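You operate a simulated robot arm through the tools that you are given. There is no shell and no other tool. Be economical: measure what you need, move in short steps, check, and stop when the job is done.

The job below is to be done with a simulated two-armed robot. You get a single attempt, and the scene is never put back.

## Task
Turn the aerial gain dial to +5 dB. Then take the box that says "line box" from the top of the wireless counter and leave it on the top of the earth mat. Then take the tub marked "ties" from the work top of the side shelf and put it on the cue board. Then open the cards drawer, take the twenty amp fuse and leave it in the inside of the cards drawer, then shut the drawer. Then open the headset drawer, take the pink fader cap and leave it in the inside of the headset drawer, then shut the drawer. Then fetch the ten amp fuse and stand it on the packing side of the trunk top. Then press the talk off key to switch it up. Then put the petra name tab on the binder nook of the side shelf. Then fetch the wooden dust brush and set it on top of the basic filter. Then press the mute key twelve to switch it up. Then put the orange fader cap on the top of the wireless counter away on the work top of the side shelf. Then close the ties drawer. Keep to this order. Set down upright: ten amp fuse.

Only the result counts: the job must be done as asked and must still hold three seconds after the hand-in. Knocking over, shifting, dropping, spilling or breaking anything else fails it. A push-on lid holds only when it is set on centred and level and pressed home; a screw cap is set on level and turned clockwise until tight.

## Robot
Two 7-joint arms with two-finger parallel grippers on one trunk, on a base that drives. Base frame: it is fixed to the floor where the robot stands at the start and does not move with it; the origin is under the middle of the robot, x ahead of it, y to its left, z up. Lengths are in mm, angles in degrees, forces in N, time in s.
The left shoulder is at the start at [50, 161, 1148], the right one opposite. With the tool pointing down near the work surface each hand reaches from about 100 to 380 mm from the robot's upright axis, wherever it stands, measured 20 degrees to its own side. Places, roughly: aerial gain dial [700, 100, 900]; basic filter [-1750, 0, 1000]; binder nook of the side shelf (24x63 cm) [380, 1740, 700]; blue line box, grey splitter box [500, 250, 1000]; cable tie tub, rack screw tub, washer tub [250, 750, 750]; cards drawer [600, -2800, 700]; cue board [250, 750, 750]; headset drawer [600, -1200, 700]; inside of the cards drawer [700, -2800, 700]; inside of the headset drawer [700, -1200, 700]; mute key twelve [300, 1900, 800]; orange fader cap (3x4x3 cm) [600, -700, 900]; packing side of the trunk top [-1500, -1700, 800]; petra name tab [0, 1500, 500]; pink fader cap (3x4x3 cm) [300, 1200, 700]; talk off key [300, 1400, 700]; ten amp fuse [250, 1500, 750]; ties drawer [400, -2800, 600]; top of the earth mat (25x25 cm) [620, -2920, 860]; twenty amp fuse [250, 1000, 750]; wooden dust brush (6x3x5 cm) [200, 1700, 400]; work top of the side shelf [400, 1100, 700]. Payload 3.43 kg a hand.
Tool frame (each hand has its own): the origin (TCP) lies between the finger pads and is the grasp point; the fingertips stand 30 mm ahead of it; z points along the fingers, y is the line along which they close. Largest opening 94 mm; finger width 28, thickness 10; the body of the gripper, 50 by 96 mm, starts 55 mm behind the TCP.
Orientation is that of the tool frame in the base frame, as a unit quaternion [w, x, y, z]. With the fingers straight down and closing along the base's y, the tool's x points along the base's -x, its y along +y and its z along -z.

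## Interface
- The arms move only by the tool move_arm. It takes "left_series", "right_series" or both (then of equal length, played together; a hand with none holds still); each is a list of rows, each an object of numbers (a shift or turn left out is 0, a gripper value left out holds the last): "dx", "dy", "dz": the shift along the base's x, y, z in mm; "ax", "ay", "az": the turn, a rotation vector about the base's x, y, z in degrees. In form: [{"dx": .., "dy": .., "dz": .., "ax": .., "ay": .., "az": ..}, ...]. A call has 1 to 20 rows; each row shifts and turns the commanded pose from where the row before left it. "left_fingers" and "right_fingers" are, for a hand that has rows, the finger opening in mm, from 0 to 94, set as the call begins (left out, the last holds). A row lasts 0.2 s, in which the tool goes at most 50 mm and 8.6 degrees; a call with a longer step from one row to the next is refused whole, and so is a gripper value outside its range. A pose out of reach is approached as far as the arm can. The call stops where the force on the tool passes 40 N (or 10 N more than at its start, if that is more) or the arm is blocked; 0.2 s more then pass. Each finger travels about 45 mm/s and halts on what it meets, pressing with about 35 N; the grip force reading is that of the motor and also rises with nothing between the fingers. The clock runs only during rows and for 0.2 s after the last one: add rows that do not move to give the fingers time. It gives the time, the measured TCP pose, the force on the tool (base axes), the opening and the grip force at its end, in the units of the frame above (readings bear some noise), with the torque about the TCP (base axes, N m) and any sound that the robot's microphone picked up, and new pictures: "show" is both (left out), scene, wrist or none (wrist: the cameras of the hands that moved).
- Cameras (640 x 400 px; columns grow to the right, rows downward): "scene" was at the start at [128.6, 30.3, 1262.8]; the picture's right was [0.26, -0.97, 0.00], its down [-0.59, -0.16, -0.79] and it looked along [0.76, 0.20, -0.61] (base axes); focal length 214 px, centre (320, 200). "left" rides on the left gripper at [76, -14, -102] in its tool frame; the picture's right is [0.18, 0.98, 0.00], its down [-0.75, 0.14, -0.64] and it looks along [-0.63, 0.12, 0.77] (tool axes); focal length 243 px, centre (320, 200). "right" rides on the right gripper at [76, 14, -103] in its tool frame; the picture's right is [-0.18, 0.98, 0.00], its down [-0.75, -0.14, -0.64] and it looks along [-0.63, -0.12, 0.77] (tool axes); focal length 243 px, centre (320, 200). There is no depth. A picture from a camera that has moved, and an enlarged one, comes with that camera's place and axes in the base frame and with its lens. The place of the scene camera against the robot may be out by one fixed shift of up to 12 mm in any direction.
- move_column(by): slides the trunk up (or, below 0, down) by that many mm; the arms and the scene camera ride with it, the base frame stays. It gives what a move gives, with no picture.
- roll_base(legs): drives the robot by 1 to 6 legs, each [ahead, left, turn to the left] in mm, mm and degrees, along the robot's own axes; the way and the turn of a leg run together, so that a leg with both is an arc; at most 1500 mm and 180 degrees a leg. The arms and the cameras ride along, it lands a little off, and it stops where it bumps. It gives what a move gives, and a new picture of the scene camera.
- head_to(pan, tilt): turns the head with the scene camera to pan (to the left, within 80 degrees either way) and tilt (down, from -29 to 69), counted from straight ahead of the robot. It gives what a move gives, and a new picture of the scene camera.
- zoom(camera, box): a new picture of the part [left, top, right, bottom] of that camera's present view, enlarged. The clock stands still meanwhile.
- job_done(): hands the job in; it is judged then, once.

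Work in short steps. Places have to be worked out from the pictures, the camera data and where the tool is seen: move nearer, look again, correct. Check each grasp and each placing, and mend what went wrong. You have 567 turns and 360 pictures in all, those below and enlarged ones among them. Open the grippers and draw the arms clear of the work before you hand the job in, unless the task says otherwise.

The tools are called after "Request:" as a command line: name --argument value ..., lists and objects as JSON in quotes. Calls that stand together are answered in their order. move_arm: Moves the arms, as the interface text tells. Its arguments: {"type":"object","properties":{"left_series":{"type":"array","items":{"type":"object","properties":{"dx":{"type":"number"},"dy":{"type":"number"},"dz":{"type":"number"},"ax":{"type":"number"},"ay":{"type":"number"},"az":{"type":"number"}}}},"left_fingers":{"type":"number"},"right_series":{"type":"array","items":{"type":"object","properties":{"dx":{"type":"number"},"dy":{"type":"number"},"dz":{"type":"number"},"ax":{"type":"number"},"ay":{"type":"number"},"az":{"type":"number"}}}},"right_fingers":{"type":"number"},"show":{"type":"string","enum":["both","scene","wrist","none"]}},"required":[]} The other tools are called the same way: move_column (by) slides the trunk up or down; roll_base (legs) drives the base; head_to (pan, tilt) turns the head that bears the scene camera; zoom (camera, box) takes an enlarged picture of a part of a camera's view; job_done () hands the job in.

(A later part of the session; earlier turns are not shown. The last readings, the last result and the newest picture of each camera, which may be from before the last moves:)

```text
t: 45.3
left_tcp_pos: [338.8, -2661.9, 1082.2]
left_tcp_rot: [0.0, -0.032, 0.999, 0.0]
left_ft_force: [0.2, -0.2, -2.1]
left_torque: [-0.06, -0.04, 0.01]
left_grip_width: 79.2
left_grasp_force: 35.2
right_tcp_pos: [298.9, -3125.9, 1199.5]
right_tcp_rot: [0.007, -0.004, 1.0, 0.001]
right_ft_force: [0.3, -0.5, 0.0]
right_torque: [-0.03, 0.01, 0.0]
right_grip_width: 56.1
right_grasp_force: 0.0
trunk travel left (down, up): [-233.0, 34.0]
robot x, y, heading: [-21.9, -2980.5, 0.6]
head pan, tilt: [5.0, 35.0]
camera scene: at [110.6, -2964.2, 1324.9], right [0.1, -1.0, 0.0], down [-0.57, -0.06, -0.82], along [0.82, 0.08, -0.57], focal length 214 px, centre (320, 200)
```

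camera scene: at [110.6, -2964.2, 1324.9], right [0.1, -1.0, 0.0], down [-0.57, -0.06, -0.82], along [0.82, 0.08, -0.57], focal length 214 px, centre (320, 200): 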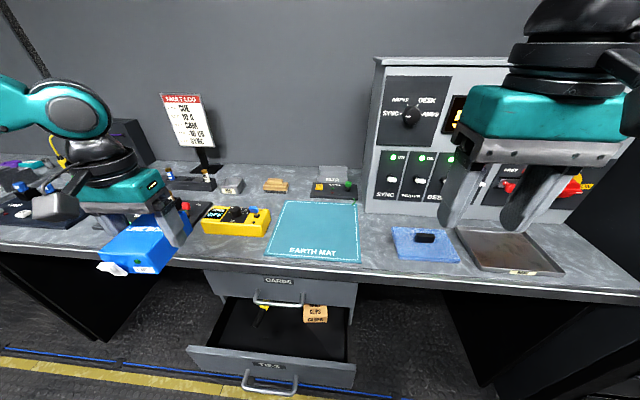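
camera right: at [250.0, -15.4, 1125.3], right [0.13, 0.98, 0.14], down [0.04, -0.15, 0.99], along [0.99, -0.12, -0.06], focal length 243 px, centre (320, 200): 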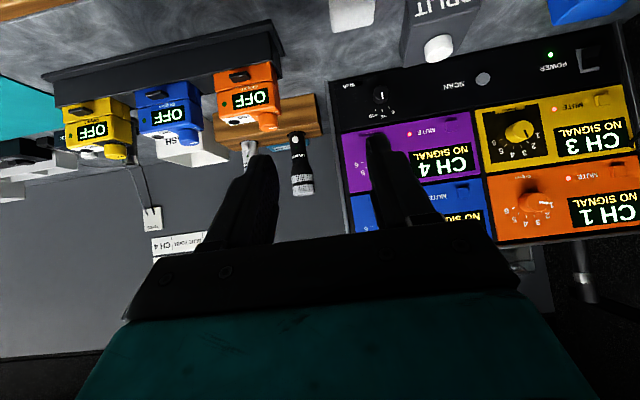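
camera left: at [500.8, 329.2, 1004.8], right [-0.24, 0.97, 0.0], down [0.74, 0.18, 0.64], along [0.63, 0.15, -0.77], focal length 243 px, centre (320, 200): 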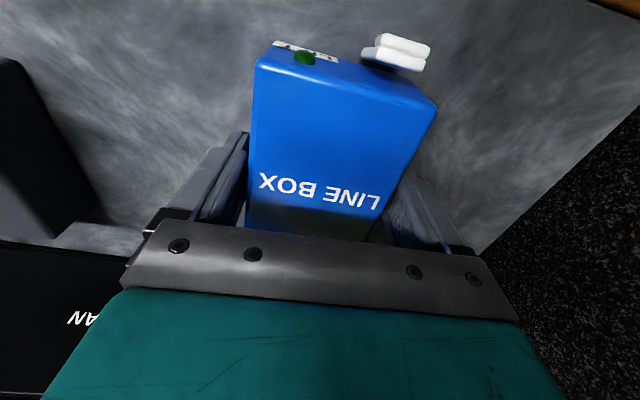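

The mat spans about x 490–740, y −3035…−2780. I'll set the box at [570, −2905]: lower the trunk 100, then carry it over.

Request:
move_column --by -90

Request:
move_arm --left_series '[{"dy": -40, "az": -3}, {"dy": -40}, {"dy": -40}, {"dy": -40}, {"dy": -40}, {"dy": -40}, {"dx": 40}, {"dx": 40}, {"dx": 40}, {"dx": 40}, {"dx": 40}, {"dx": 31}]' --show "both"

```text
t: 46.6
left_tcp_pos: [338.9, -2660.9, 991.8]
left_tcp_rot: [0.001, -0.033, 0.999, -0.001]
left_ft_force: [0.2, 0.7, -3.5]
left_torque: [-0.01, 0.0, 0.02]
left_grip_width: 79.3
left_grasp_force: 35.3
right_tcp_pos: [299.5, -3125.5, 1111.2]
right_tcp_rot: [0.006, -0.005, 1.0, 0.002]
right_ft_force: [0.2, 0.2, 0.1]
right_torque: [-0.02, -0.02, -0.01]
right_grip_width: 56.0
right_grasp_force: 0.0
trunk travel left (down, up): [-143.0, 124.0]
robot x, y, heading: [-23.3, -2982.6, 0.6]
head pan, tilt: [5.0, 35.0]
```

```text
t: 49.2
left_tcp_pos: [492.1, -2792.1, 1004.6]
left_tcp_rot: [0.001, -0.005, 1.0, -0.001]
left_ft_force: [0.2, 0.1, -2.7]
left_torque: [-0.01, 0.0, -0.02]
left_grip_width: 79.2
left_grasp_force: 35.3
left hand out of reach, approached as far as the arm can: row 6, 7, 8, 9, 10, 11, 12
right_tcp_pos: [299.9, -3126.1, 1110.3]
right_tcp_rot: [0.006, -0.005, 1.0, 0.001]
right_ft_force: [-0.1, 0.0, -0.2]
right_torque: [0.0, -0.02, -0.01]
right_grip_width: 56.0
right_grasp_force: 0.1
trunk travel left (down, up): [-143.0, 124.0]
robot x, y, heading: [-21.7, -2980.5, 0.7]
head pan, tilt: [5.0, 35.0]
camera scene: at [110.7, -2964.1, 1234.8], right [0.1, -1.0, 0.0], down [-0.57, -0.06, -0.82], along [0.81, 0.08, -0.57], focal length 214 px, centre (320, 200)
camera left: at [417.3, -2806.6, 1107.5], right [-0.2, 0.98, 0.0], down [0.75, 0.15, 0.64], along [0.63, 0.12, -0.77], focal length 243 px, centre (320, 200)
```

scene: 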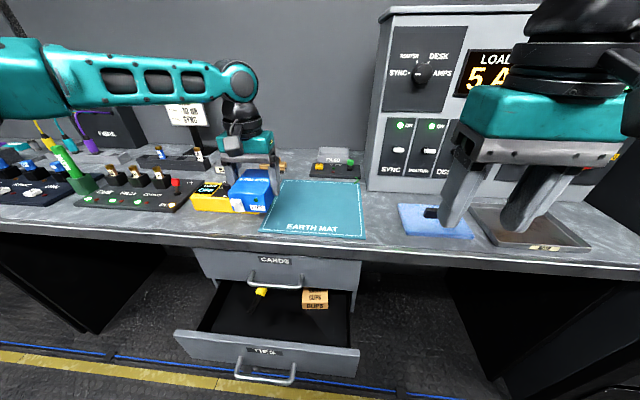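
left: 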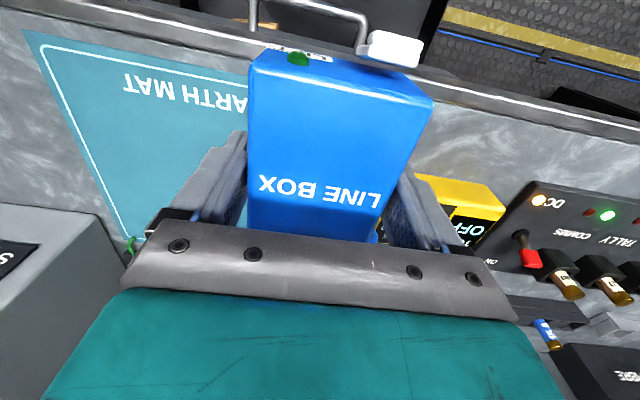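

The left arm can't reach inward that far; I move the hand outward and shift the base right by ~245 mm instead.

Request:
move_arm --left_series '[{"dx": -30, "dy": 30}, {"dx": -30, "dy": 40}, {"dx": -30, "dy": 40}, {"dx": -20, "dy": 30}]' --show "none"

Request:
roll_base --legs '[[0, -245, -0.7]]'

```text
t: 50.2
left_tcp_pos: [382.9, -2651.5, 1004.1]
left_tcp_rot: [0.0, -0.006, 1.0, -0.002]
left_ft_force: [0.4, -0.1, -3.5]
left_torque: [0.0, 0.0, -0.02]
left_grip_width: 79.1
left_grasp_force: 35.1
right_tcp_pos: [299.7, -3126.4, 1110.6]
right_tcp_rot: [0.005, -0.004, 1.0, 0.002]
right_ft_force: [0.6, -0.3, 0.5]
right_torque: [-0.03, 0.03, 0.01]
right_grip_width: 56.1
right_grasp_force: 0.0
trunk travel left (down, up): [-143.0, 124.0]
robot x, y, heading: [-21.5, -2978.2, 0.7]
head pan, tilt: [5.0, 35.0]
```

```text
t: 52.0
left_tcp_pos: [386.4, -2899.7, 1005.5]
left_tcp_rot: [0.001, -0.003, 1.0, 0.0]
left_ft_force: [0.1, 0.5, -2.4]
left_torque: [0.0, -0.04, -0.02]
left_grip_width: 79.2
left_grasp_force: 34.9
right_tcp_pos: [300.1, -3372.4, 1110.5]
right_tcp_rot: [0.006, -0.001, 1.0, 0.002]
right_ft_force: [-0.3, -0.1, 0.8]
right_torque: [0.02, -0.01, 0.03]
right_grip_width: 55.8
right_grasp_force: 0.0
trunk travel left (down, up): [-143.0, 124.0]
robot x, y, heading: [-22.0, -3223.6, 0.1]
head pan, tilt: [5.0, 35.0]
camera scene: at [112.7, -3209.5, 1234.9], right [0.09, -1.0, 0.0], down [-0.57, -0.05, -0.82], along [0.82, 0.08, -0.57], focal length 214 px, centre (320, 200)
```

scene: 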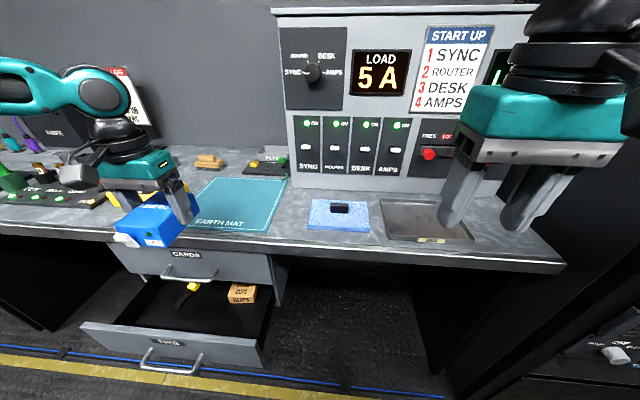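

Request:
move_column --by -40

Request:
move_arm --left_series '[{"dx": 35}, {"dx": 35}, {"dx": 35}, {"dx": 30}, {"dx": 25}, {"dx": 20}]' --show "both"

```text
t: 52.8
left_tcp_pos: [387.6, -2899.0, 964.1]
left_tcp_rot: [0.001, -0.004, 1.0, -0.001]
left_ft_force: [-0.3, 0.7, -2.7]
left_torque: [0.0, -0.07, 0.01]
left_grip_width: 79.4
left_grasp_force: 35.4
right_tcp_pos: [299.7, -3372.3, 1070.0]
right_tcp_rot: [0.006, -0.001, 1.0, 0.002]
right_ft_force: [1.1, -0.8, 0.3]
right_torque: [0.0, -0.01, 0.0]
right_grip_width: 55.9
right_grasp_force: 0.1
trunk travel left (down, up): [-103.0, 164.0]
robot x, y, heading: [-19.0, -3225.6, 0.5]
head pan, tilt: [5.0, 35.0]
```

```text
t: 54.2
left_tcp_pos: [563.6, -2898.1, 965.0]
left_tcp_rot: [0.002, -0.003, 1.0, -0.001]
left_ft_force: [-0.3, 0.1, -2.8]
left_torque: [-0.03, -0.01, 0.01]
left_grip_width: 79.1
left_grasp_force: 35.0
left hand out of reach, approached as far as the arm can: row 6
right_tcp_pos: [299.6, -3371.7, 1070.9]
right_tcp_rot: [0.006, -0.001, 1.0, 0.002]
right_ft_force: [0.9, -0.3, 0.1]
right_torque: [0.0, 0.0, -0.02]
right_grip_width: 55.8
right_grasp_force: 0.1
trunk travel left (down, up): [-103.0, 164.0]
robot x, y, heading: [-18.3, -3224.7, 0.2]
head pan, tilt: [5.0, 35.0]
camera scene: at [112.8, -3208.8, 1194.8], right [0.09, -1.0, 0.0], down [-0.57, -0.05, -0.82], along [0.82, 0.08, -0.57], focal length 214 px, centre (320, 200)
camera left: at [488.1, -2911.8, 1066.8], right [-0.19, 0.98, 0.0], down [0.75, 0.15, 0.64], along [0.63, 0.12, -0.77], focal length 243 px, centre (320, 200)
```

scene: 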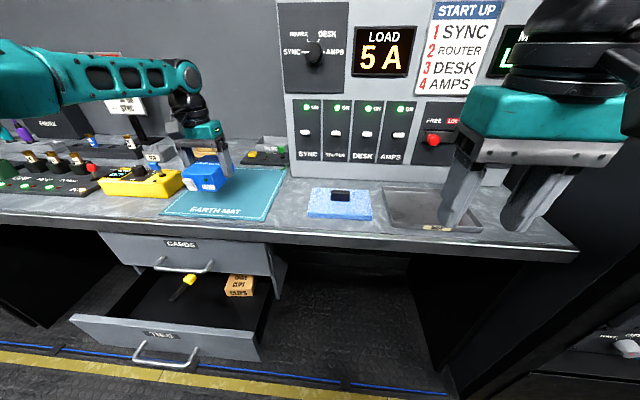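
left: 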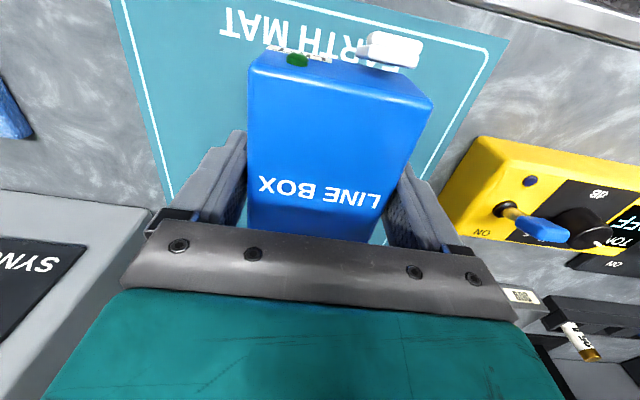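

Position is good: box will lie inside the mat edges. I lower with the trunk.

Request:
move_column --by -50

Request:
move_column --by -8

```text
t: 55.1
left_tcp_pos: [563.2, -2897.4, 913.7]
left_tcp_rot: [0.001, -0.003, 1.0, 0.0]
left_ft_force: [0.1, -0.7, -2.3]
left_torque: [0.01, -0.02, -0.02]
left_grip_width: 79.3
left_grasp_force: 34.7
right_tcp_pos: [300.1, -3372.8, 1019.9]
right_tcp_rot: [0.006, -0.001, 1.0, 0.002]
right_ft_force: [0.5, 0.7, 0.3]
right_torque: [0.0, -0.02, -0.01]
right_grip_width: 56.0
right_grasp_force: 0.1
trunk travel left (down, up): [-53.0, 214.0]
robot x, y, heading: [-23.6, -3224.8, 0.2]
head pan, tilt: [5.0, 35.0]
```

```text
t: 55.7
left_tcp_pos: [563.9, -2898.6, 905.7]
left_tcp_rot: [0.001, -0.004, 1.0, 0.0]
left_ft_force: [-0.2, -0.4, -3.1]
left_torque: [0.03, -0.03, -0.04]
left_grip_width: 79.3
left_grasp_force: 35.0
right_tcp_pos: [299.7, -3371.5, 1012.0]
right_tcp_rot: [0.006, -0.001, 1.0, 0.001]
right_ft_force: [0.6, 0.0, -0.9]
right_torque: [-0.05, 0.02, 0.04]
right_grip_width: 56.4
right_grasp_force: 0.0
trunk travel left (down, up): [-45.0, 222.0]
robot x, y, heading: [-19.9, -3226.3, 0.2]
head pan, tilt: [5.0, 35.0]
```

Request:
move_column --by -4

Request:
zoom --camera "scene" --box '[90, 120, 300, 250]'

```text
t: 56.2
left_tcp_pos: [563.4, -2897.6, 906.5]
left_tcp_rot: [0.005, -0.003, 1.0, 0.0]
left_ft_force: [3.3, 4.9, 16.5]
left_torque: [-0.05, 0.93, -0.26]
left_grip_width: 79.2
left_grasp_force: 35.2
right_tcp_pos: [299.3, -3372.7, 1008.3]
right_tcp_rot: [0.006, 0.0, 1.0, 0.002]
right_ft_force: [0.2, 0.0, -0.4]
right_torque: [-0.01, 0.01, -0.01]
right_grip_width: 56.1
right_grasp_force: 0.0
trunk travel left (down, up): [-41.0, 226.0]
robot x, y, heading: [-21.2, -3226.2, 0.5]
head pan, tilt: [5.0, 35.0]
```

```text
3.05 times, centred on (195, 185) of scene
camera zoom: at [111.6, -3209.4, 1133.3], right [0.09, -1.0, 0.0], down [-0.57, -0.05, -0.82], along [0.82, 0.08, -0.57], focal length 654 px, centre (701, 246)
```

zoom: 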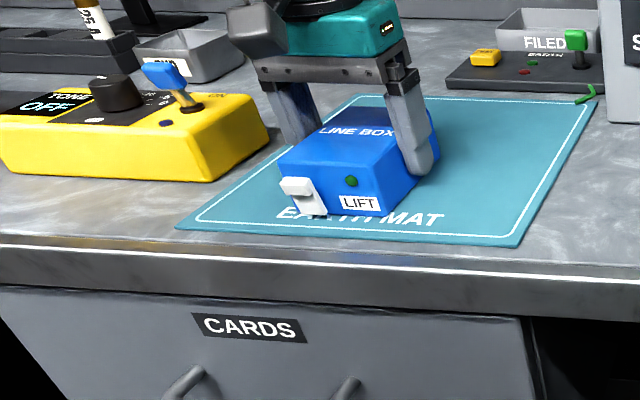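

The box touches the mat (force reading). I ease by 2 mm, open fully, and rise.

Request:
move_column --by 2

Request:
move_arm --left_series '[{}, {}, {}]' --left_fingers 94 --show "none"

Request:
move_column --by 100

Request:
zoom --camera "left" --box '[0, 0, 640, 400]'

```text
t: 56.8
left_tcp_pos: [563.3, -2897.6, 906.0]
left_tcp_rot: [0.004, -0.003, 1.0, 0.0]
left_ft_force: [4.0, 5.1, 12.7]
left_torque: [0.04, -0.89, 0.03]
left_grip_width: 79.3
left_grasp_force: 34.7
right_tcp_pos: [298.3, -3371.2, 1010.5]
right_tcp_rot: [0.006, 0.0, 1.0, 0.002]
right_ft_force: [-0.2, 0.2, 0.3]
right_torque: [0.01, -0.03, -0.01]
right_grip_width: 55.6
right_grasp_force: 0.1
trunk travel left (down, up): [-43.0, 224.0]
robot x, y, heading: [-18.9, -3226.2, 0.5]
head pan, tilt: [5.0, 35.0]
```

```text
t: 57.5
left_tcp_pos: [563.8, -2898.0, 904.8]
left_tcp_rot: [0.002, -0.003, 1.0, 0.0]
left_ft_force: [0.7, 0.1, 0.6]
left_torque: [0.01, 0.02, -0.01]
left_grip_width: 93.9
left_grasp_force: 0.1
right_tcp_pos: [299.8, -3371.4, 1010.5]
right_tcp_rot: [0.006, -0.001, 1.0, 0.002]
right_ft_force: [0.4, 0.0, -0.3]
right_torque: [0.0, 0.02, -0.02]
right_grip_width: 56.0
right_grasp_force: 0.1
trunk travel left (down, up): [-43.0, 224.0]
robot x, y, heading: [-21.1, -3226.6, 0.5]
head pan, tilt: [5.0, 35.0]
```

```text
t: 58.9
left_tcp_pos: [563.5, -2898.5, 1005.1]
left_tcp_rot: [0.002, -0.003, 1.0, 0.0]
left_ft_force: [-0.1, 0.3, -0.3]
left_torque: [-0.01, 0.03, -0.02]
left_grip_width: 94.0
left_grasp_force: 0.0
right_tcp_pos: [300.2, -3372.0, 1109.5]
right_tcp_rot: [0.006, -0.001, 1.0, 0.001]
right_ft_force: [0.3, 0.0, -0.3]
right_torque: [0.02, -0.03, 0.02]
right_grip_width: 56.0
right_grasp_force: 0.0
trunk travel left (down, up): [-143.0, 124.0]
robot x, y, heading: [-21.4, -3223.3, 0.4]
head pan, tilt: [5.0, 35.0]
```

```text
1.00 times, centred on (320, 200) of left
camera zoom: at [487.8, -2912.0, 1107.0], right [-0.19, 0.98, 0.0], down [0.75, 0.15, 0.64], along [0.63, 0.12, -0.76], focal length 243 px, centre (320, 200)
```

zoom: 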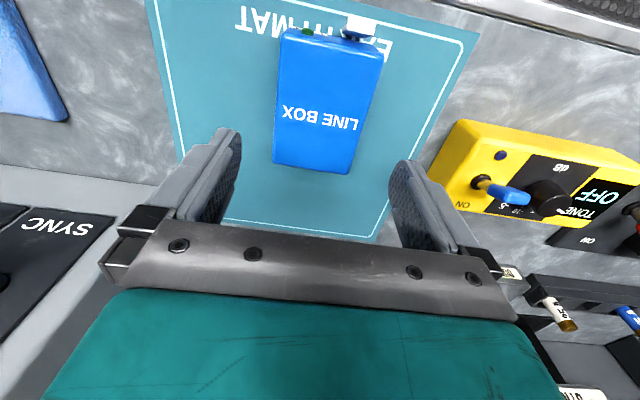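

The line box rests upright on the mat. Next is the tub of ties on the side shelf (front edge ≈ x 80, running along y from 520). I retract the left arm and drive back there in stages.

Request:
move_arm --left_series '[{"dx": -40, "dz": 10}, {"dx": -40, "dz": 10}, {"dx": -40, "dz": 10}, {"dx": -40, "dz": 10}, {"dx": -40, "dz": 10}]' --show "none"

Request:
roll_base --legs '[[-330, 0, -0.5], [0, 1480, 0]]'

```text
t: 60.1
left_tcp_pos: [362.4, -2896.9, 1051.8]
left_tcp_rot: [0.002, -0.004, 1.0, 0.0]
left_ft_force: [0.1, -0.4, -0.1]
left_torque: [0.0, -0.01, -0.04]
left_grip_width: 94.1
left_grasp_force: 0.0
right_tcp_pos: [299.2, -3371.4, 1110.6]
right_tcp_rot: [0.006, 0.0, 1.0, 0.002]
right_ft_force: [0.3, 0.3, -1.1]
right_torque: [-0.01, 0.02, -0.02]
right_grip_width: 55.8
right_grasp_force: 0.0
trunk travel left (down, up): [-143.0, 124.0]
robot x, y, heading: [-18.0, -3225.0, 0.5]
head pan, tilt: [5.0, 35.0]
```

```text
t: 69.2
left_tcp_pos: [29.3, -1411.7, 1052.8]
left_tcp_rot: [0.002, -0.007, 1.0, 0.0]
left_ft_force: [-0.2, 0.3, -0.4]
left_torque: [0.01, -0.01, 0.0]
left_grip_width: 93.9
left_grasp_force: 0.1
right_tcp_pos: [-29.9, -1886.4, 1110.7]
right_tcp_rot: [0.006, -0.004, 1.0, 0.001]
right_ft_force: [1.0, -0.5, -0.6]
right_torque: [0.04, 0.01, -0.03]
right_grip_width: 56.1
right_grasp_force: 0.1
trunk travel left (down, up): [-143.0, 124.0]
robot x, y, heading: [-353.3, -1743.1, 0.8]
head pan, tilt: [5.0, 35.0]
camera scene: at [-219.2, -1725.2, 1234.9], right [0.1, -0.99, 0.0], down [-0.57, -0.06, -0.82], along [0.82, 0.08, -0.57], focal length 214 px, centre (320, 200)
```

scene: 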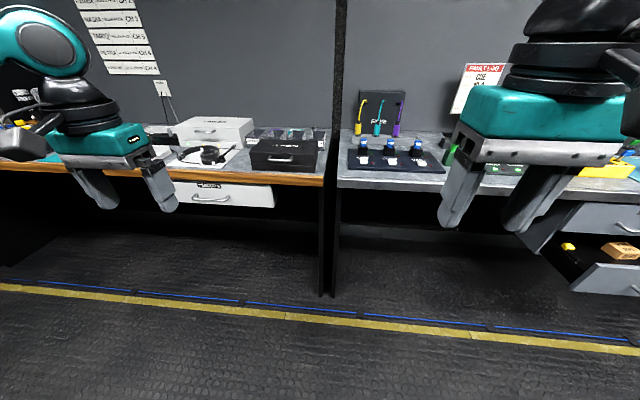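

Fine so far. I continue left toward the side shelf.

Request:
roll_base --legs '[[0, 1480, -0.8], [0, 400, 0]]'

Request:
head_to --pan 45 --tilt 35

```text
t: 78.7
left_tcp_pos: [30.7, 480.1, 1053.2]
left_tcp_rot: [0.002, 0.002, 1.0, 0.0]
left_ft_force: [0.6, -0.3, -0.5]
left_torque: [-0.03, -0.01, -0.02]
left_grip_width: 94.0
left_grasp_force: 0.1
right_tcp_pos: [-37.8, 4.8, 1110.5]
right_tcp_rot: [0.007, 0.004, 1.0, 0.002]
right_ft_force: [0.4, 0.3, -0.5]
right_torque: [-0.02, 0.03, 0.0]
right_grip_width: 55.8
right_grasp_force: 0.1
trunk travel left (down, up): [-143.0, 124.0]
robot x, y, heading: [-353.9, 154.8, -0.3]
head pan, tilt: [5.0, 35.0]
camera scene: at [-223.7, 170.1, 1234.9], right [0.08, -1.0, 0.0], down [-0.57, -0.05, -0.82], along [0.82, 0.07, -0.57], focal length 214 px, centre (320, 200)
```

scene: 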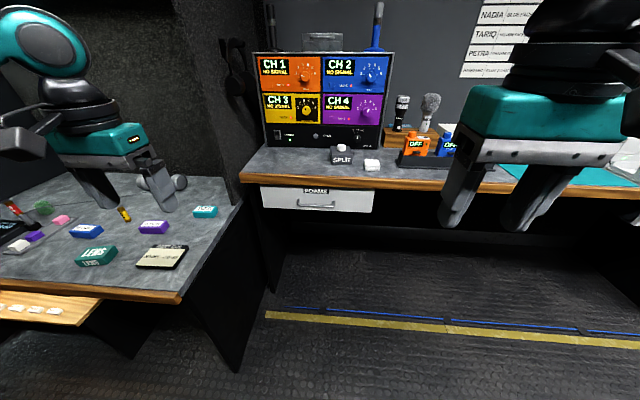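

```text
t: 79.8
left_tcp_pos: [29.8, 479.5, 1051.4]
left_tcp_rot: [0.001, 0.003, 1.0, 0.0]
left_ft_force: [-0.4, 0.5, -0.5]
left_torque: [0.04, 0.01, 0.03]
left_grip_width: 94.2
left_grasp_force: 0.0
right_tcp_pos: [-38.3, 4.4, 1109.6]
right_tcp_rot: [0.007, 0.004, 1.0, 0.002]
right_ft_force: [-0.7, 0.3, -0.2]
right_torque: [0.0, -0.03, -0.02]
right_grip_width: 55.9
right_grasp_force: 0.0
trunk travel left (down, up): [-143.0, 124.0]
robot x, y, heading: [-355.4, 154.6, -0.1]
head pan, tilt: [45.0, 35.0]
camera scene: at [-248.7, 224.4, 1234.9], right [0.7, -0.71, 0.0], down [-0.41, -0.4, -0.82], along [0.58, 0.58, -0.57], focal length 214 px, centre (320, 200)
```

scene: 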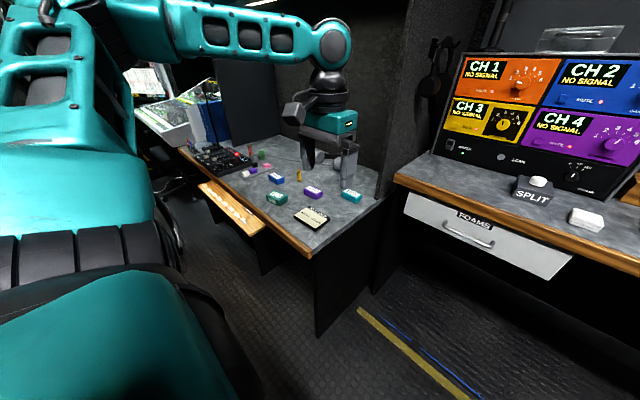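

I shift left 165 mm and a little ahead so the left hand is over the ties tub.

Request:
roll_base --legs '[[90, 165, 0]]'

Request:
move_arm --left_series '[{"dx": 25, "dz": -5}, {"dx": 25, "dz": -5}, {"dx": 25, "dz": -5}, {"dx": 25, "dz": -5}]' --show "wrist"

```text
t: 81.3
left_tcp_pos: [123.5, 640.4, 1051.5]
left_tcp_rot: [0.002, 0.006, 1.0, 0.0]
left_ft_force: [0.7, 0.0, -0.9]
left_torque: [0.01, 0.03, 0.03]
left_grip_width: 94.0
left_grasp_force: 0.1
right_tcp_pos: [51.8, 166.3, 1110.3]
right_tcp_rot: [0.007, 0.007, 1.0, 0.001]
right_ft_force: [-0.1, 0.8, 0.0]
right_torque: [-0.03, 0.02, 0.01]
right_grip_width: 56.0
right_grasp_force: 0.0
trunk travel left (down, up): [-143.0, 124.0]
robot x, y, heading: [-265.3, 316.5, -0.7]
head pan, tilt: [45.0, 35.0]
camera scene: at [-157.9, 387.2, 1234.8], right [0.7, -0.71, 0.0], down [-0.41, -0.4, -0.82], along [0.59, 0.57, -0.57], focal length 214 px, centre (320, 200)
```

scene: 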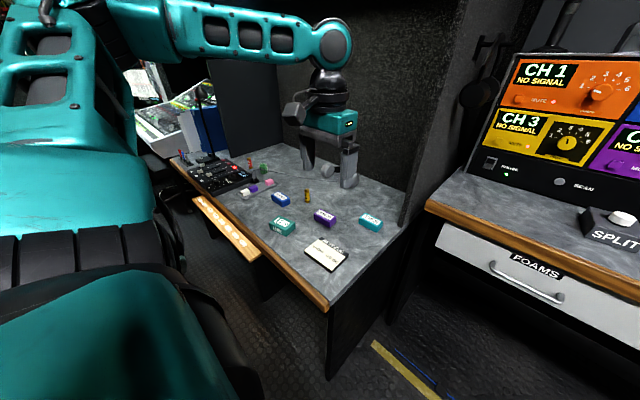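

```text
t: 82.3
left_tcp_pos: [222.4, 639.5, 1031.7]
left_tcp_rot: [0.002, 0.005, 1.0, -0.001]
left_ft_force: [0.1, -0.4, 0.3]
left_torque: [0.01, 0.02, 0.01]
left_grip_width: 93.8
left_grasp_force: 0.0
right_tcp_pos: [51.5, 165.6, 1109.2]
right_tcp_rot: [0.005, 0.007, 1.0, 0.001]
right_ft_force: [0.0, -0.6, 0.6]
right_torque: [-0.04, 0.01, -0.02]
right_grip_width: 55.9
right_grasp_force: 0.0
trunk travel left (down, up): [-143.0, 124.0]
robot x, y, heading: [-267.6, 314.1, -0.6]
head pan, tilt: [45.0, 35.0]
camera left: at [146.3, 627.0, 1134.3], right [-0.17, 0.98, 0.0], down [0.75, 0.13, 0.64], along [0.63, 0.11, -0.76], focal length 243 px, centre (320, 200)
```

left: 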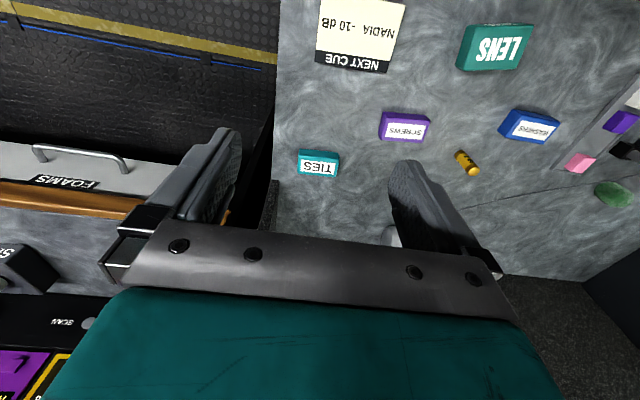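

I can see the ties tub (~[369, 662]) and the NEXT CUE board (~[165, 683]). Before driving closer I look down to see the robot's base against the shelf.

Request:
head_to --pan 40 --tilt 69

```text
t: 83.3
left_tcp_pos: [222.4, 640.2, 1033.1]
left_tcp_rot: [0.001, 0.006, 1.0, 0.0]
left_ft_force: [-0.5, 0.0, 0.6]
left_torque: [0.0, -0.03, 0.02]
left_grip_width: 94.1
left_grasp_force: 0.1
right_tcp_pos: [52.0, 165.3, 1109.5]
right_tcp_rot: [0.006, 0.009, 1.0, 0.002]
right_ft_force: [0.3, 0.4, -0.1]
right_torque: [-0.03, -0.02, 0.02]
right_grip_width: 55.9
right_grasp_force: 0.1
trunk travel left (down, up): [-143.0, 124.0]
robot x, y, heading: [-263.9, 320.1, -0.7]
head pan, tilt: [40.0, 68.8]
camera scene: at [-177.9, 360.6, 1191.2], right [0.63, -0.77, 0.0], down [-0.72, -0.59, -0.36], along [0.28, 0.23, -0.93], focal length 214 px, centre (320, 200)
```

scene: 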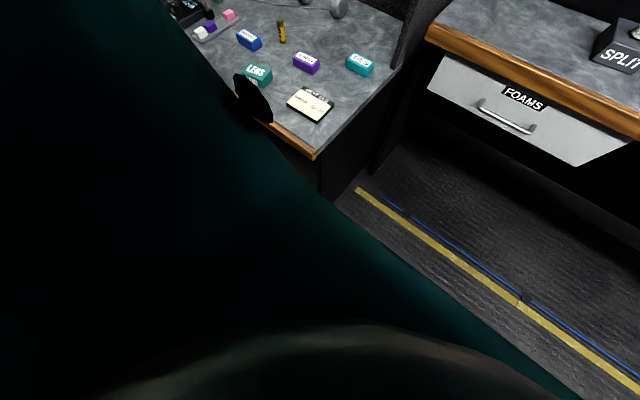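

The view is blocked by the torso. I advance carefully by 60 mm and left 60 mm.

Request:
roll_base --legs '[[60, 60, 0.6]]'

Request:
move_arm --left_series '[{"dx": 30, "dy": -12, "dz": -25}, {"dx": 30, "dy": -12, "dz": -25}, {"dx": 20, "dy": -12, "dz": -25}]' --show "wrist"

```text
t: 84.4
left_tcp_pos: [280.0, 704.5, 1031.8]
left_tcp_rot: [0.002, -0.001, 1.0, 0.0]
left_ft_force: [-0.5, 0.9, -0.5]
left_torque: [0.01, 0.01, 0.01]
left_grip_width: 94.0
left_grasp_force: 0.1
right_tcp_pos: [114.4, 229.6, 1109.9]
right_tcp_rot: [0.004, 0.003, 1.0, 0.001]
right_ft_force: [-0.3, -1.2, 0.6]
right_torque: [0.0, 0.03, -0.01]
right_grip_width: 56.0
right_grasp_force: 0.0
trunk travel left (down, up): [-143.0, 124.0]
robot x, y, heading: [-204.0, 375.4, -0.0]
head pan, tilt: [40.0, 68.8]
camera scene: at [-117.2, 421.4, 1191.1], right [0.64, -0.77, 0.0], down [-0.72, -0.6, -0.36], along [0.28, 0.23, -0.93], focal length 214 px, centre (320, 200)
```

scene: 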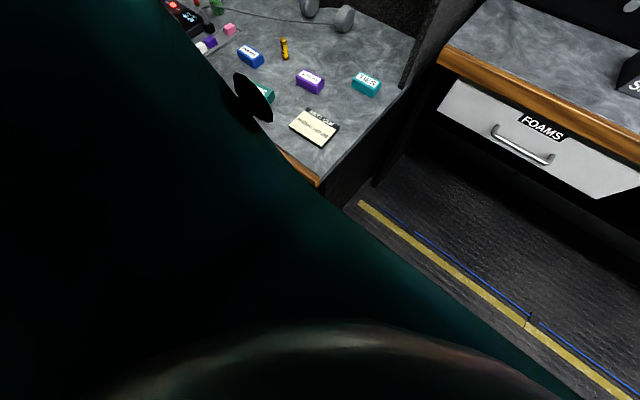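

```text
t: 85.2
left_tcp_pos: [359.4, 668.9, 955.9]
left_tcp_rot: [0.003, -0.001, 1.0, -0.001]
left_ft_force: [0.2, 0.5, 0.4]
left_torque: [-0.04, 0.01, -0.02]
left_grip_width: 94.1
left_grasp_force: 0.1
right_tcp_pos: [114.5, 228.1, 1109.4]
right_tcp_rot: [0.005, 0.002, 1.0, 0.002]
right_ft_force: [0.3, 0.4, -0.2]
right_torque: [-0.02, -0.02, -0.01]
right_grip_width: 56.0
right_grasp_force: 0.0
trunk travel left (down, up): [-143.0, 124.0]
robot x, y, heading: [-207.0, 379.2, -0.3]
head pan, tilt: [40.0, 68.8]
camera left: at [283.9, 654.6, 1058.6], right [-0.18, 0.98, 0.0], down [0.75, 0.14, 0.64], along [0.63, 0.12, -0.76], focal length 243 px, centre (320, 200)
```

left: 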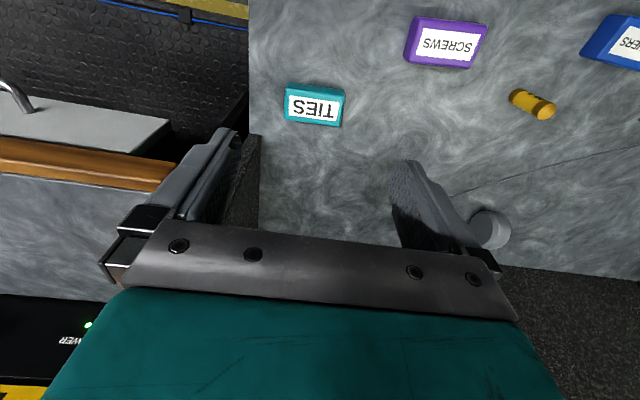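

The tub is at about [392, 668]. I lower the trunk and look again closer.

Request:
move_column --by -100

Request:
move_arm --left_series '[{"dx": 20}, {}]' --show "wrist"

```text
t: 86.5
left_tcp_pos: [358.6, 668.4, 857.5]
left_tcp_rot: [0.002, 0.0, 1.0, 0.0]
left_ft_force: [-1.3, -0.4, -0.6]
left_torque: [-0.01, 0.02, 0.0]
left_grip_width: 93.8
left_grasp_force: 0.0
right_tcp_pos: [113.7, 228.2, 1009.4]
right_tcp_rot: [0.006, 0.002, 1.0, 0.002]
right_ft_force: [0.9, 0.0, 0.5]
right_torque: [0.0, 0.01, -0.02]
right_grip_width: 56.1
right_grasp_force: 0.1
trunk travel left (down, up): [-43.0, 224.0]
robot x, y, heading: [-206.2, 374.5, -0.2]
head pan, tilt: [40.0, 68.8]
```

```text
t: 87.1
left_tcp_pos: [366.6, 671.3, 859.0]
left_tcp_rot: [0.003, 0.001, 1.0, 0.0]
left_ft_force: [0.0, 0.4, -0.7]
left_torque: [-0.02, -0.03, -0.01]
left_grip_width: 94.2
left_grasp_force: 0.0
left hand out of reach, approached as far as the arm can: row 1
right_tcp_pos: [114.2, 228.2, 1011.1]
right_tcp_rot: [0.006, 0.002, 1.0, 0.002]
right_ft_force: [0.2, -0.1, 0.2]
right_torque: [0.02, 0.01, 0.01]
right_grip_width: 56.3
right_grasp_force: 0.1
trunk travel left (down, up): [-43.0, 224.0]
robot x, y, heading: [-204.0, 374.0, 0.1]
head pan, tilt: [40.0, 68.8]
camera left: at [291.5, 658.1, 961.1], right [-0.18, 0.98, 0.0], down [0.75, 0.14, 0.65], along [0.64, 0.12, -0.76], focal length 243 px, centre (320, 200)
```

left: 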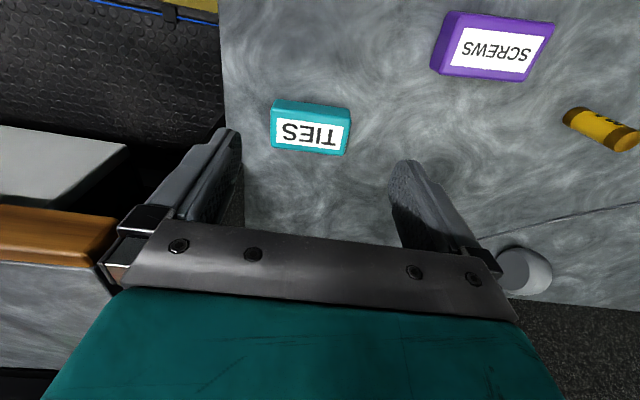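

The tub top is around z 745, centre [390, 668], 74 mm wide. The arm is at its limit, so I roll forward 30 mm.

Request:
roll_base --legs '[[35, 0, 0]]'

Request:
move_column --by -42

Request:
zoom --camera "left" --box '[0, 0, 640, 400]'

```text
t: 88.0
left_tcp_pos: [403.2, 671.6, 859.4]
left_tcp_rot: [0.002, 0.0, 1.0, 0.0]
left_ft_force: [-0.2, 0.1, -0.2]
left_torque: [0.02, 0.0, -0.04]
left_grip_width: 94.1
left_grasp_force: 0.1
right_tcp_pos: [148.6, 228.8, 1009.9]
right_tcp_rot: [0.006, 0.002, 1.0, 0.002]
right_ft_force: [0.6, -0.1, -0.1]
right_torque: [-0.01, 0.0, -0.01]
right_grip_width: 55.8
right_grasp_force: 0.0
trunk travel left (down, up): [-43.0, 224.0]
robot x, y, heading: [-171.4, 378.0, -0.3]
head pan, tilt: [40.0, 68.8]
camera scene: at [-82.6, 420.8, 1091.1], right [0.64, -0.77, 0.0], down [-0.72, -0.6, -0.36], along [0.28, 0.23, -0.93], focal length 214 px, centre (320, 200)
```

scene: 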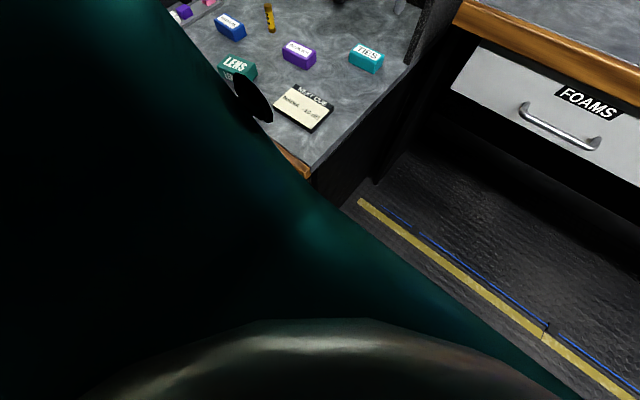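

```text
t: 88.8
left_tcp_pos: [402.8, 671.4, 815.8]
left_tcp_rot: [0.003, 0.0, 1.0, 0.001]
left_ft_force: [-0.6, -0.6, 0.4]
left_torque: [0.03, 0.01, 0.01]
left_grip_width: 94.0
left_grasp_force: 0.0
right_tcp_pos: [148.6, 227.8, 967.3]
right_tcp_rot: [0.007, 0.002, 1.0, 0.002]
right_ft_force: [1.3, -0.3, 0.5]
right_torque: [0.0, -0.01, 0.01]
right_grip_width: 55.9
right_grasp_force: 0.0
trunk travel left (down, up): [-1.0, 266.0]
robot x, y, heading: [-171.5, 377.5, -0.4]
head pan, tilt: [40.0, 68.8]
```

```text
1.00 times, centred on (320, 200) of left
camera zoom: at [326.1, 658.0, 919.2], right [-0.18, 0.98, 0.0], down [0.75, 0.14, 0.65], along [0.64, 0.12, -0.76], focal length 243 px, centre (320, 200)
```

zoom: 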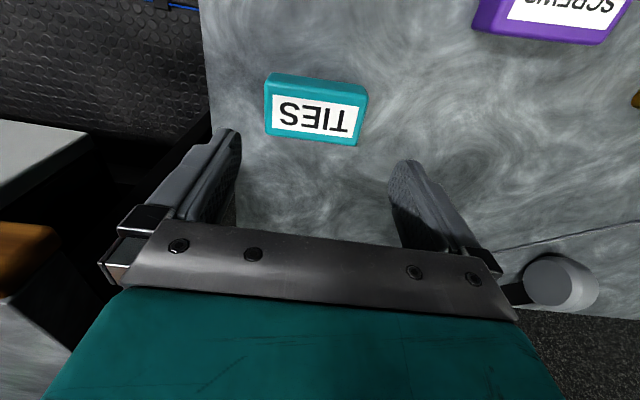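

Tub centre [392, 667], yaw ≈ +4°. I align and descend partway.

Request:
move_arm --left_series '[{"dx": -10, "dy": -4, "az": 3.8}, {"dz": -20}, {"dz": -20}, {}]' --show "wrist"

```text
t: 89.8
left_tcp_pos: [389.8, 667.5, 778.2]
left_tcp_rot: [0.002, -0.033, 0.999, -0.002]
left_ft_force: [-0.3, -0.2, 0.7]
left_torque: [0.0, 0.0, -0.01]
left_grip_width: 94.3
left_grasp_force: 0.2
right_tcp_pos: [149.0, 227.2, 967.4]
right_tcp_rot: [0.007, 0.003, 1.0, 0.002]
right_ft_force: [-0.5, 0.2, -0.6]
right_torque: [0.0, 0.01, 0.02]
right_grip_width: 56.0
right_grasp_force: 0.0
trunk travel left (down, up): [-1.0, 266.0]
robot x, y, heading: [-169.0, 374.2, 0.1]
head pan, tilt: [40.0, 68.8]
camera left: at [315.0, 649.4, 880.1], right [-0.25, 0.97, 0.0], down [0.74, 0.19, 0.65], along [0.63, 0.16, -0.76], focal length 243 px, centre (320, 200)
```

left: 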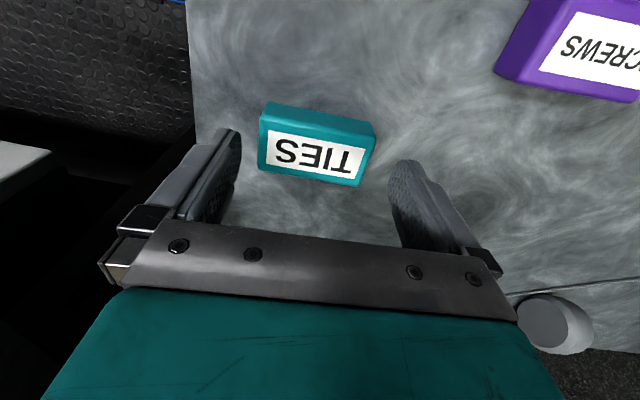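

Request:
move_arm --left_series '[{"dy": -3, "dz": -10}, {"dz": -8}, {}]' --show "wrist"

```text
t: 90.6
left_tcp_pos: [384.2, 667.5, 762.3]
left_tcp_rot: [0.004, -0.034, 0.999, -0.001]
left_ft_force: [0.1, 0.2, 0.2]
left_torque: [-0.02, -0.03, 0.0]
left_grip_width: 94.0
left_grasp_force: 0.0
left hand out of reach, approached as far as the arm can: row 1, 2
right_tcp_pos: [148.3, 228.0, 968.5]
right_tcp_rot: [0.006, 0.002, 1.0, 0.001]
right_ft_force: [-0.2, -1.2, 0.3]
right_torque: [-0.01, 0.03, -0.01]
right_grip_width: 56.1
right_grasp_force: 0.1
trunk travel left (down, up): [-1.0, 266.0]
robot x, y, heading: [-172.3, 379.9, -0.1]
head pan, tilt: [40.0, 68.8]
camera left: at [308.6, 648.7, 864.5], right [-0.25, 0.97, 0.0], down [0.74, 0.19, 0.65], along [0.63, 0.16, -0.76], focal length 243 px, centre (320, 200)
```

left: 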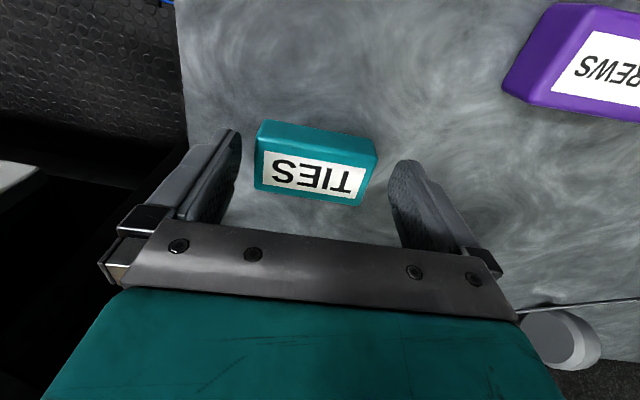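

I'm reach-limited again; I raise the trunk, roll 30 mm nearer, and redo the descent.

Request:
move_column --by 50

Request:
roll_base --legs '[[35, 0, 0]]'

Request:
move_arm --left_series '[{"dx": -15}, {"dx": -12}, {}]' --show "wrist"

```text
t: 91.5
left_tcp_pos: [382.9, 668.2, 812.1]
left_tcp_rot: [0.003, -0.032, 0.999, -0.001]
left_ft_force: [-1.0, 0.1, -0.2]
left_torque: [0.02, 0.0, -0.02]
left_grip_width: 94.1
left_grasp_force: 0.1
right_tcp_pos: [148.9, 228.6, 1018.1]
right_tcp_rot: [0.006, 0.002, 1.0, 0.001]
right_ft_force: [0.7, -0.5, -0.7]
right_torque: [0.0, 0.01, 0.02]
right_grip_width: 55.9
right_grasp_force: 0.0
trunk travel left (down, up): [-51.0, 216.0]
robot x, y, heading: [-168.6, 379.7, -0.1]
head pan, tilt: [40.0, 68.8]
```

```text
t: 92.4
left_tcp_pos: [400.3, 658.0, 812.3]
left_tcp_rot: [0.004, -0.031, 1.0, -0.001]
left_ft_force: [-0.2, 0.2, 0.2]
left_torque: [0.0, 0.0, -0.03]
left_grip_width: 93.9
left_grasp_force: 0.1
right_tcp_pos: [162.0, 219.5, 1018.0]
right_tcp_rot: [0.006, 0.005, 1.0, 0.002]
right_ft_force: [0.0, 0.4, 0.2]
right_torque: [-0.01, -0.01, 0.01]
right_grip_width: 56.3
right_grasp_force: 0.1
trunk travel left (down, up): [-51.0, 216.0]
robot x, y, heading: [-155.6, 371.0, -0.4]
head pan, tilt: [40.0, 68.8]
stopped in leg 1: the robot was blocked; the commanded pose is now the measured one
camera scene: at [-67.2, 413.0, 1099.2], right [0.64, -0.77, 0.0], down [-0.72, -0.59, -0.36], along [0.28, 0.23, -0.93], focal length 214 px, centre (320, 200)
```

scene: 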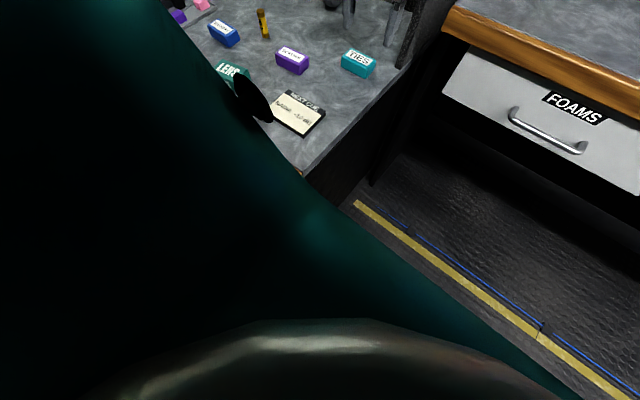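

```text
t: 93.2
left_tcp_pos: [373.3, 657.9, 813.1]
left_tcp_rot: [0.004, -0.029, 1.0, 0.001]
left_ft_force: [0.0, -0.1, 0.6]
left_torque: [0.03, -0.02, 0.0]
left_grip_width: 94.1
left_grasp_force: 0.2
right_tcp_pos: [162.5, 219.5, 1018.3]
right_tcp_rot: [0.006, 0.005, 1.0, 0.002]
right_ft_force: [-0.5, 1.3, 0.1]
right_torque: [0.02, 0.01, -0.04]
right_grip_width: 56.1
right_grasp_force: 0.0
trunk travel left (down, up): [-51.0, 216.0]
robot x, y, heading: [-156.2, 369.9, -0.5]
head pan, tilt: [40.0, 68.8]
camera left: at [298.1, 639.5, 914.7], right [-0.24, 0.97, 0.0], down [0.74, 0.19, 0.65], along [0.63, 0.16, -0.76], focal length 243 px, centre (320, 200)
```

left: 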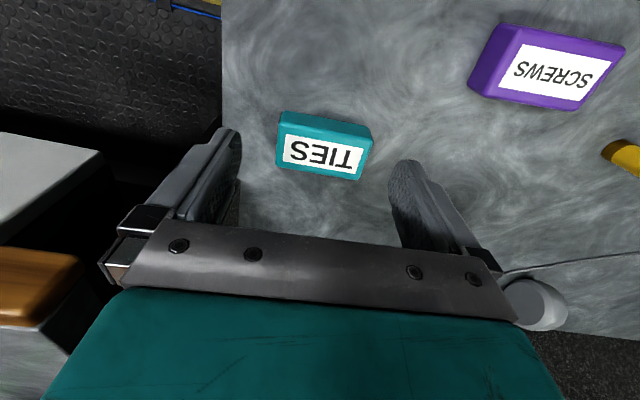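

The base touched the shelf front, so this is as close as it gets; the target is now just within reach. I recentre over the tub and descend.

Request:
move_arm --left_series '[{"dx": 12, "dy": 6}, {}]' --show "none"

Request:
move_column --by -50

Request:
move_arm --left_series '[{"dz": -3}, {}]' --show "wrist"

```text
t: 93.8
left_tcp_pos: [386.3, 664.1, 813.0]
left_tcp_rot: [0.003, -0.031, 1.0, -0.001]
left_ft_force: [-0.1, -0.2, -0.2]
left_torque: [0.0, 0.01, -0.01]
left_grip_width: 94.0
left_grasp_force: 0.0
right_tcp_pos: [162.6, 219.7, 1018.0]
right_tcp_rot: [0.006, 0.005, 1.0, 0.002]
right_ft_force: [-0.2, 0.8, -0.3]
right_torque: [-0.01, 0.01, -0.02]
right_grip_width: 56.3
right_grasp_force: 0.0
trunk travel left (down, up): [-51.0, 216.0]
robot x, y, heading: [-155.4, 371.6, -0.7]
head pan, tilt: [40.0, 68.8]
```

```text
t: 94.7
left_tcp_pos: [386.1, 663.2, 762.5]
left_tcp_rot: [0.003, -0.032, 0.999, 0.001]
left_ft_force: [0.8, -0.1, 0.4]
left_torque: [0.01, -0.04, -0.02]
left_grip_width: 94.0
left_grasp_force: 0.0
right_tcp_pos: [163.6, 218.9, 967.6]
right_tcp_rot: [0.007, 0.005, 1.0, 0.002]
right_ft_force: [-0.3, 0.8, -0.5]
right_torque: [0.0, -0.01, 0.01]
right_grip_width: 56.1
right_grasp_force: 0.1
trunk travel left (down, up): [-1.0, 266.0]
robot x, y, heading: [-152.7, 371.3, -0.5]
head pan, tilt: [40.0, 68.8]
```

```text
t: 95.3
left_tcp_pos: [386.1, 663.4, 760.0]
left_tcp_rot: [0.003, -0.031, 1.0, -0.001]
left_ft_force: [-0.5, 1.5, 0.0]
left_torque: [0.03, 0.0, 0.0]
left_grip_width: 94.2
left_grasp_force: 0.0
right_tcp_pos: [163.8, 218.5, 967.7]
right_tcp_rot: [0.007, 0.005, 1.0, 0.002]
right_ft_force: [0.0, 0.6, -0.2]
right_torque: [0.01, 0.01, 0.0]
right_grip_width: 56.3
right_grasp_force: 0.2
trunk travel left (down, up): [-1.0, 266.0]
robot x, y, heading: [-153.5, 370.5, -0.7]
head pan, tilt: [40.0, 68.8]
camera left: at [311.2, 644.8, 861.7], right [-0.24, 0.97, 0.0], down [0.74, 0.19, 0.65], along [0.63, 0.16, -0.76], focal length 243 px, centre (320, 200)
```

left: 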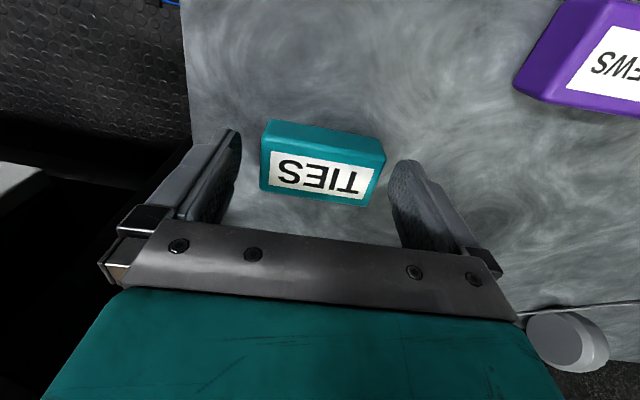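

The tub (≈70×27 mm, top ≈ 753) is centred between the fingers. I close on it.

Request:
move_arm --left_series '[{}, {}, {}, {}, {}]' --left_fingers 50 --show "none"

Request:
move_arm --left_series '[{"dz": 8}, {"dz": 12, "dx": -3}, {"dz": 15, "dx": -5}, {"dz": 15, "dx": -10}]' --show "wrist"

```text
t: 96.5
left_tcp_pos: [385.7, 663.8, 760.2]
left_tcp_rot: [0.004, -0.03, 1.0, -0.001]
left_ft_force: [-0.1, 0.1, 2.8]
left_torque: [-0.05, 0.01, -0.04]
left_grip_width: 50.1
left_grasp_force: 0.1
right_tcp_pos: [163.2, 219.3, 967.8]
right_tcp_rot: [0.007, 0.005, 1.0, 0.002]
right_ft_force: [0.2, -0.3, -0.4]
right_torque: [0.02, -0.01, 0.03]
right_grip_width: 56.1
right_grasp_force: 0.1
trunk travel left (down, up): [-1.0, 266.0]
robot x, y, heading: [-156.6, 371.5, -0.6]
head pan, tilt: [40.0, 68.8]
```

```text
t: 97.5
left_tcp_pos: [366.8, 665.3, 809.8]
left_tcp_rot: [0.002, -0.03, 1.0, 0.001]
left_ft_force: [0.7, -0.4, -0.2]
left_torque: [0.03, -0.02, 0.0]
left_grip_width: 50.2
left_grasp_force: 0.0
right_tcp_pos: [162.6, 218.5, 968.0]
right_tcp_rot: [0.006, 0.006, 1.0, 0.002]
right_ft_force: [-0.5, -0.4, 0.3]
right_torque: [0.0, 0.02, 0.0]
right_grip_width: 55.6
right_grasp_force: 0.0
trunk travel left (down, up): [-1.0, 266.0]
robot x, y, heading: [-157.3, 369.9, -0.5]
head pan, tilt: [40.0, 68.8]
camera left: at [291.9, 646.0, 912.3], right [-0.24, 0.97, 0.0], down [0.74, 0.19, 0.65], along [0.63, 0.16, -0.76], focal length 243 px, centre (320, 200)
```

left: 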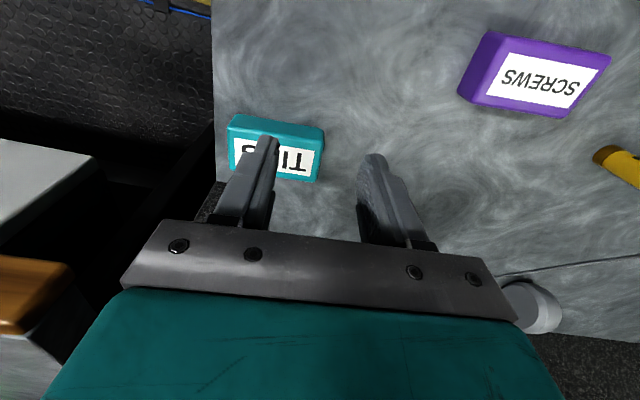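

The fingers closed above the tub and only nudged it sideways: the shelf must be lower (~700). The tub still stands upright. I reopen and tilt the hand forward 25° to gain reach, then look.

Request:
move_arm --left_series '[{"ay": -8.3}, {"ay": -8.3}, {"ay": -8.4, "dy": -15}, {"dy": -15, "dx": 10}, {}]' --left_fingers 94 --show "wrist"

```text
t: 98.7
left_tcp_pos: [377.8, 633.3, 809.5]
left_tcp_rot: [0.22, -0.03, 0.975, -0.007]
left_ft_force: [0.1, -0.2, -0.4]
left_torque: [0.0, 0.04, -0.04]
left_grip_width: 94.2
left_grasp_force: 0.1
right_tcp_pos: [163.5, 218.6, 968.6]
right_tcp_rot: [0.006, 0.005, 1.0, 0.001]
right_ft_force: [-0.7, 0.9, 0.0]
right_torque: [-0.01, 0.03, -0.01]
right_grip_width: 55.9
right_grasp_force: 0.0
trunk travel left (down, up): [-1.0, 266.0]
robot x, y, heading: [-152.6, 370.7, -0.4]
head pan, tilt: [40.0, 68.8]
camera left: at [266.2, 615.5, 869.5], right [-0.22, 0.97, -0.11], down [0.4, 0.19, 0.9], along [0.89, 0.16, -0.43], focal length 243 px, centre (320, 200)
```

left: 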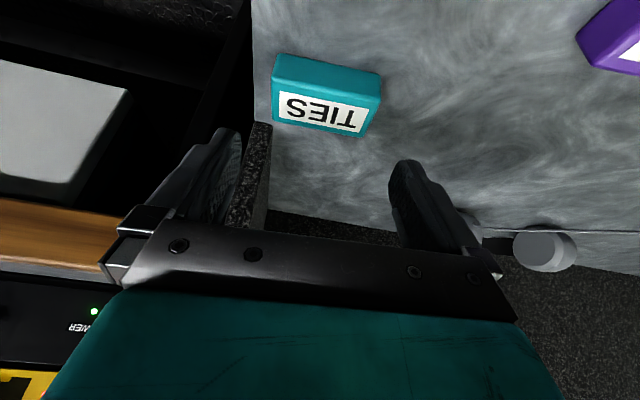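

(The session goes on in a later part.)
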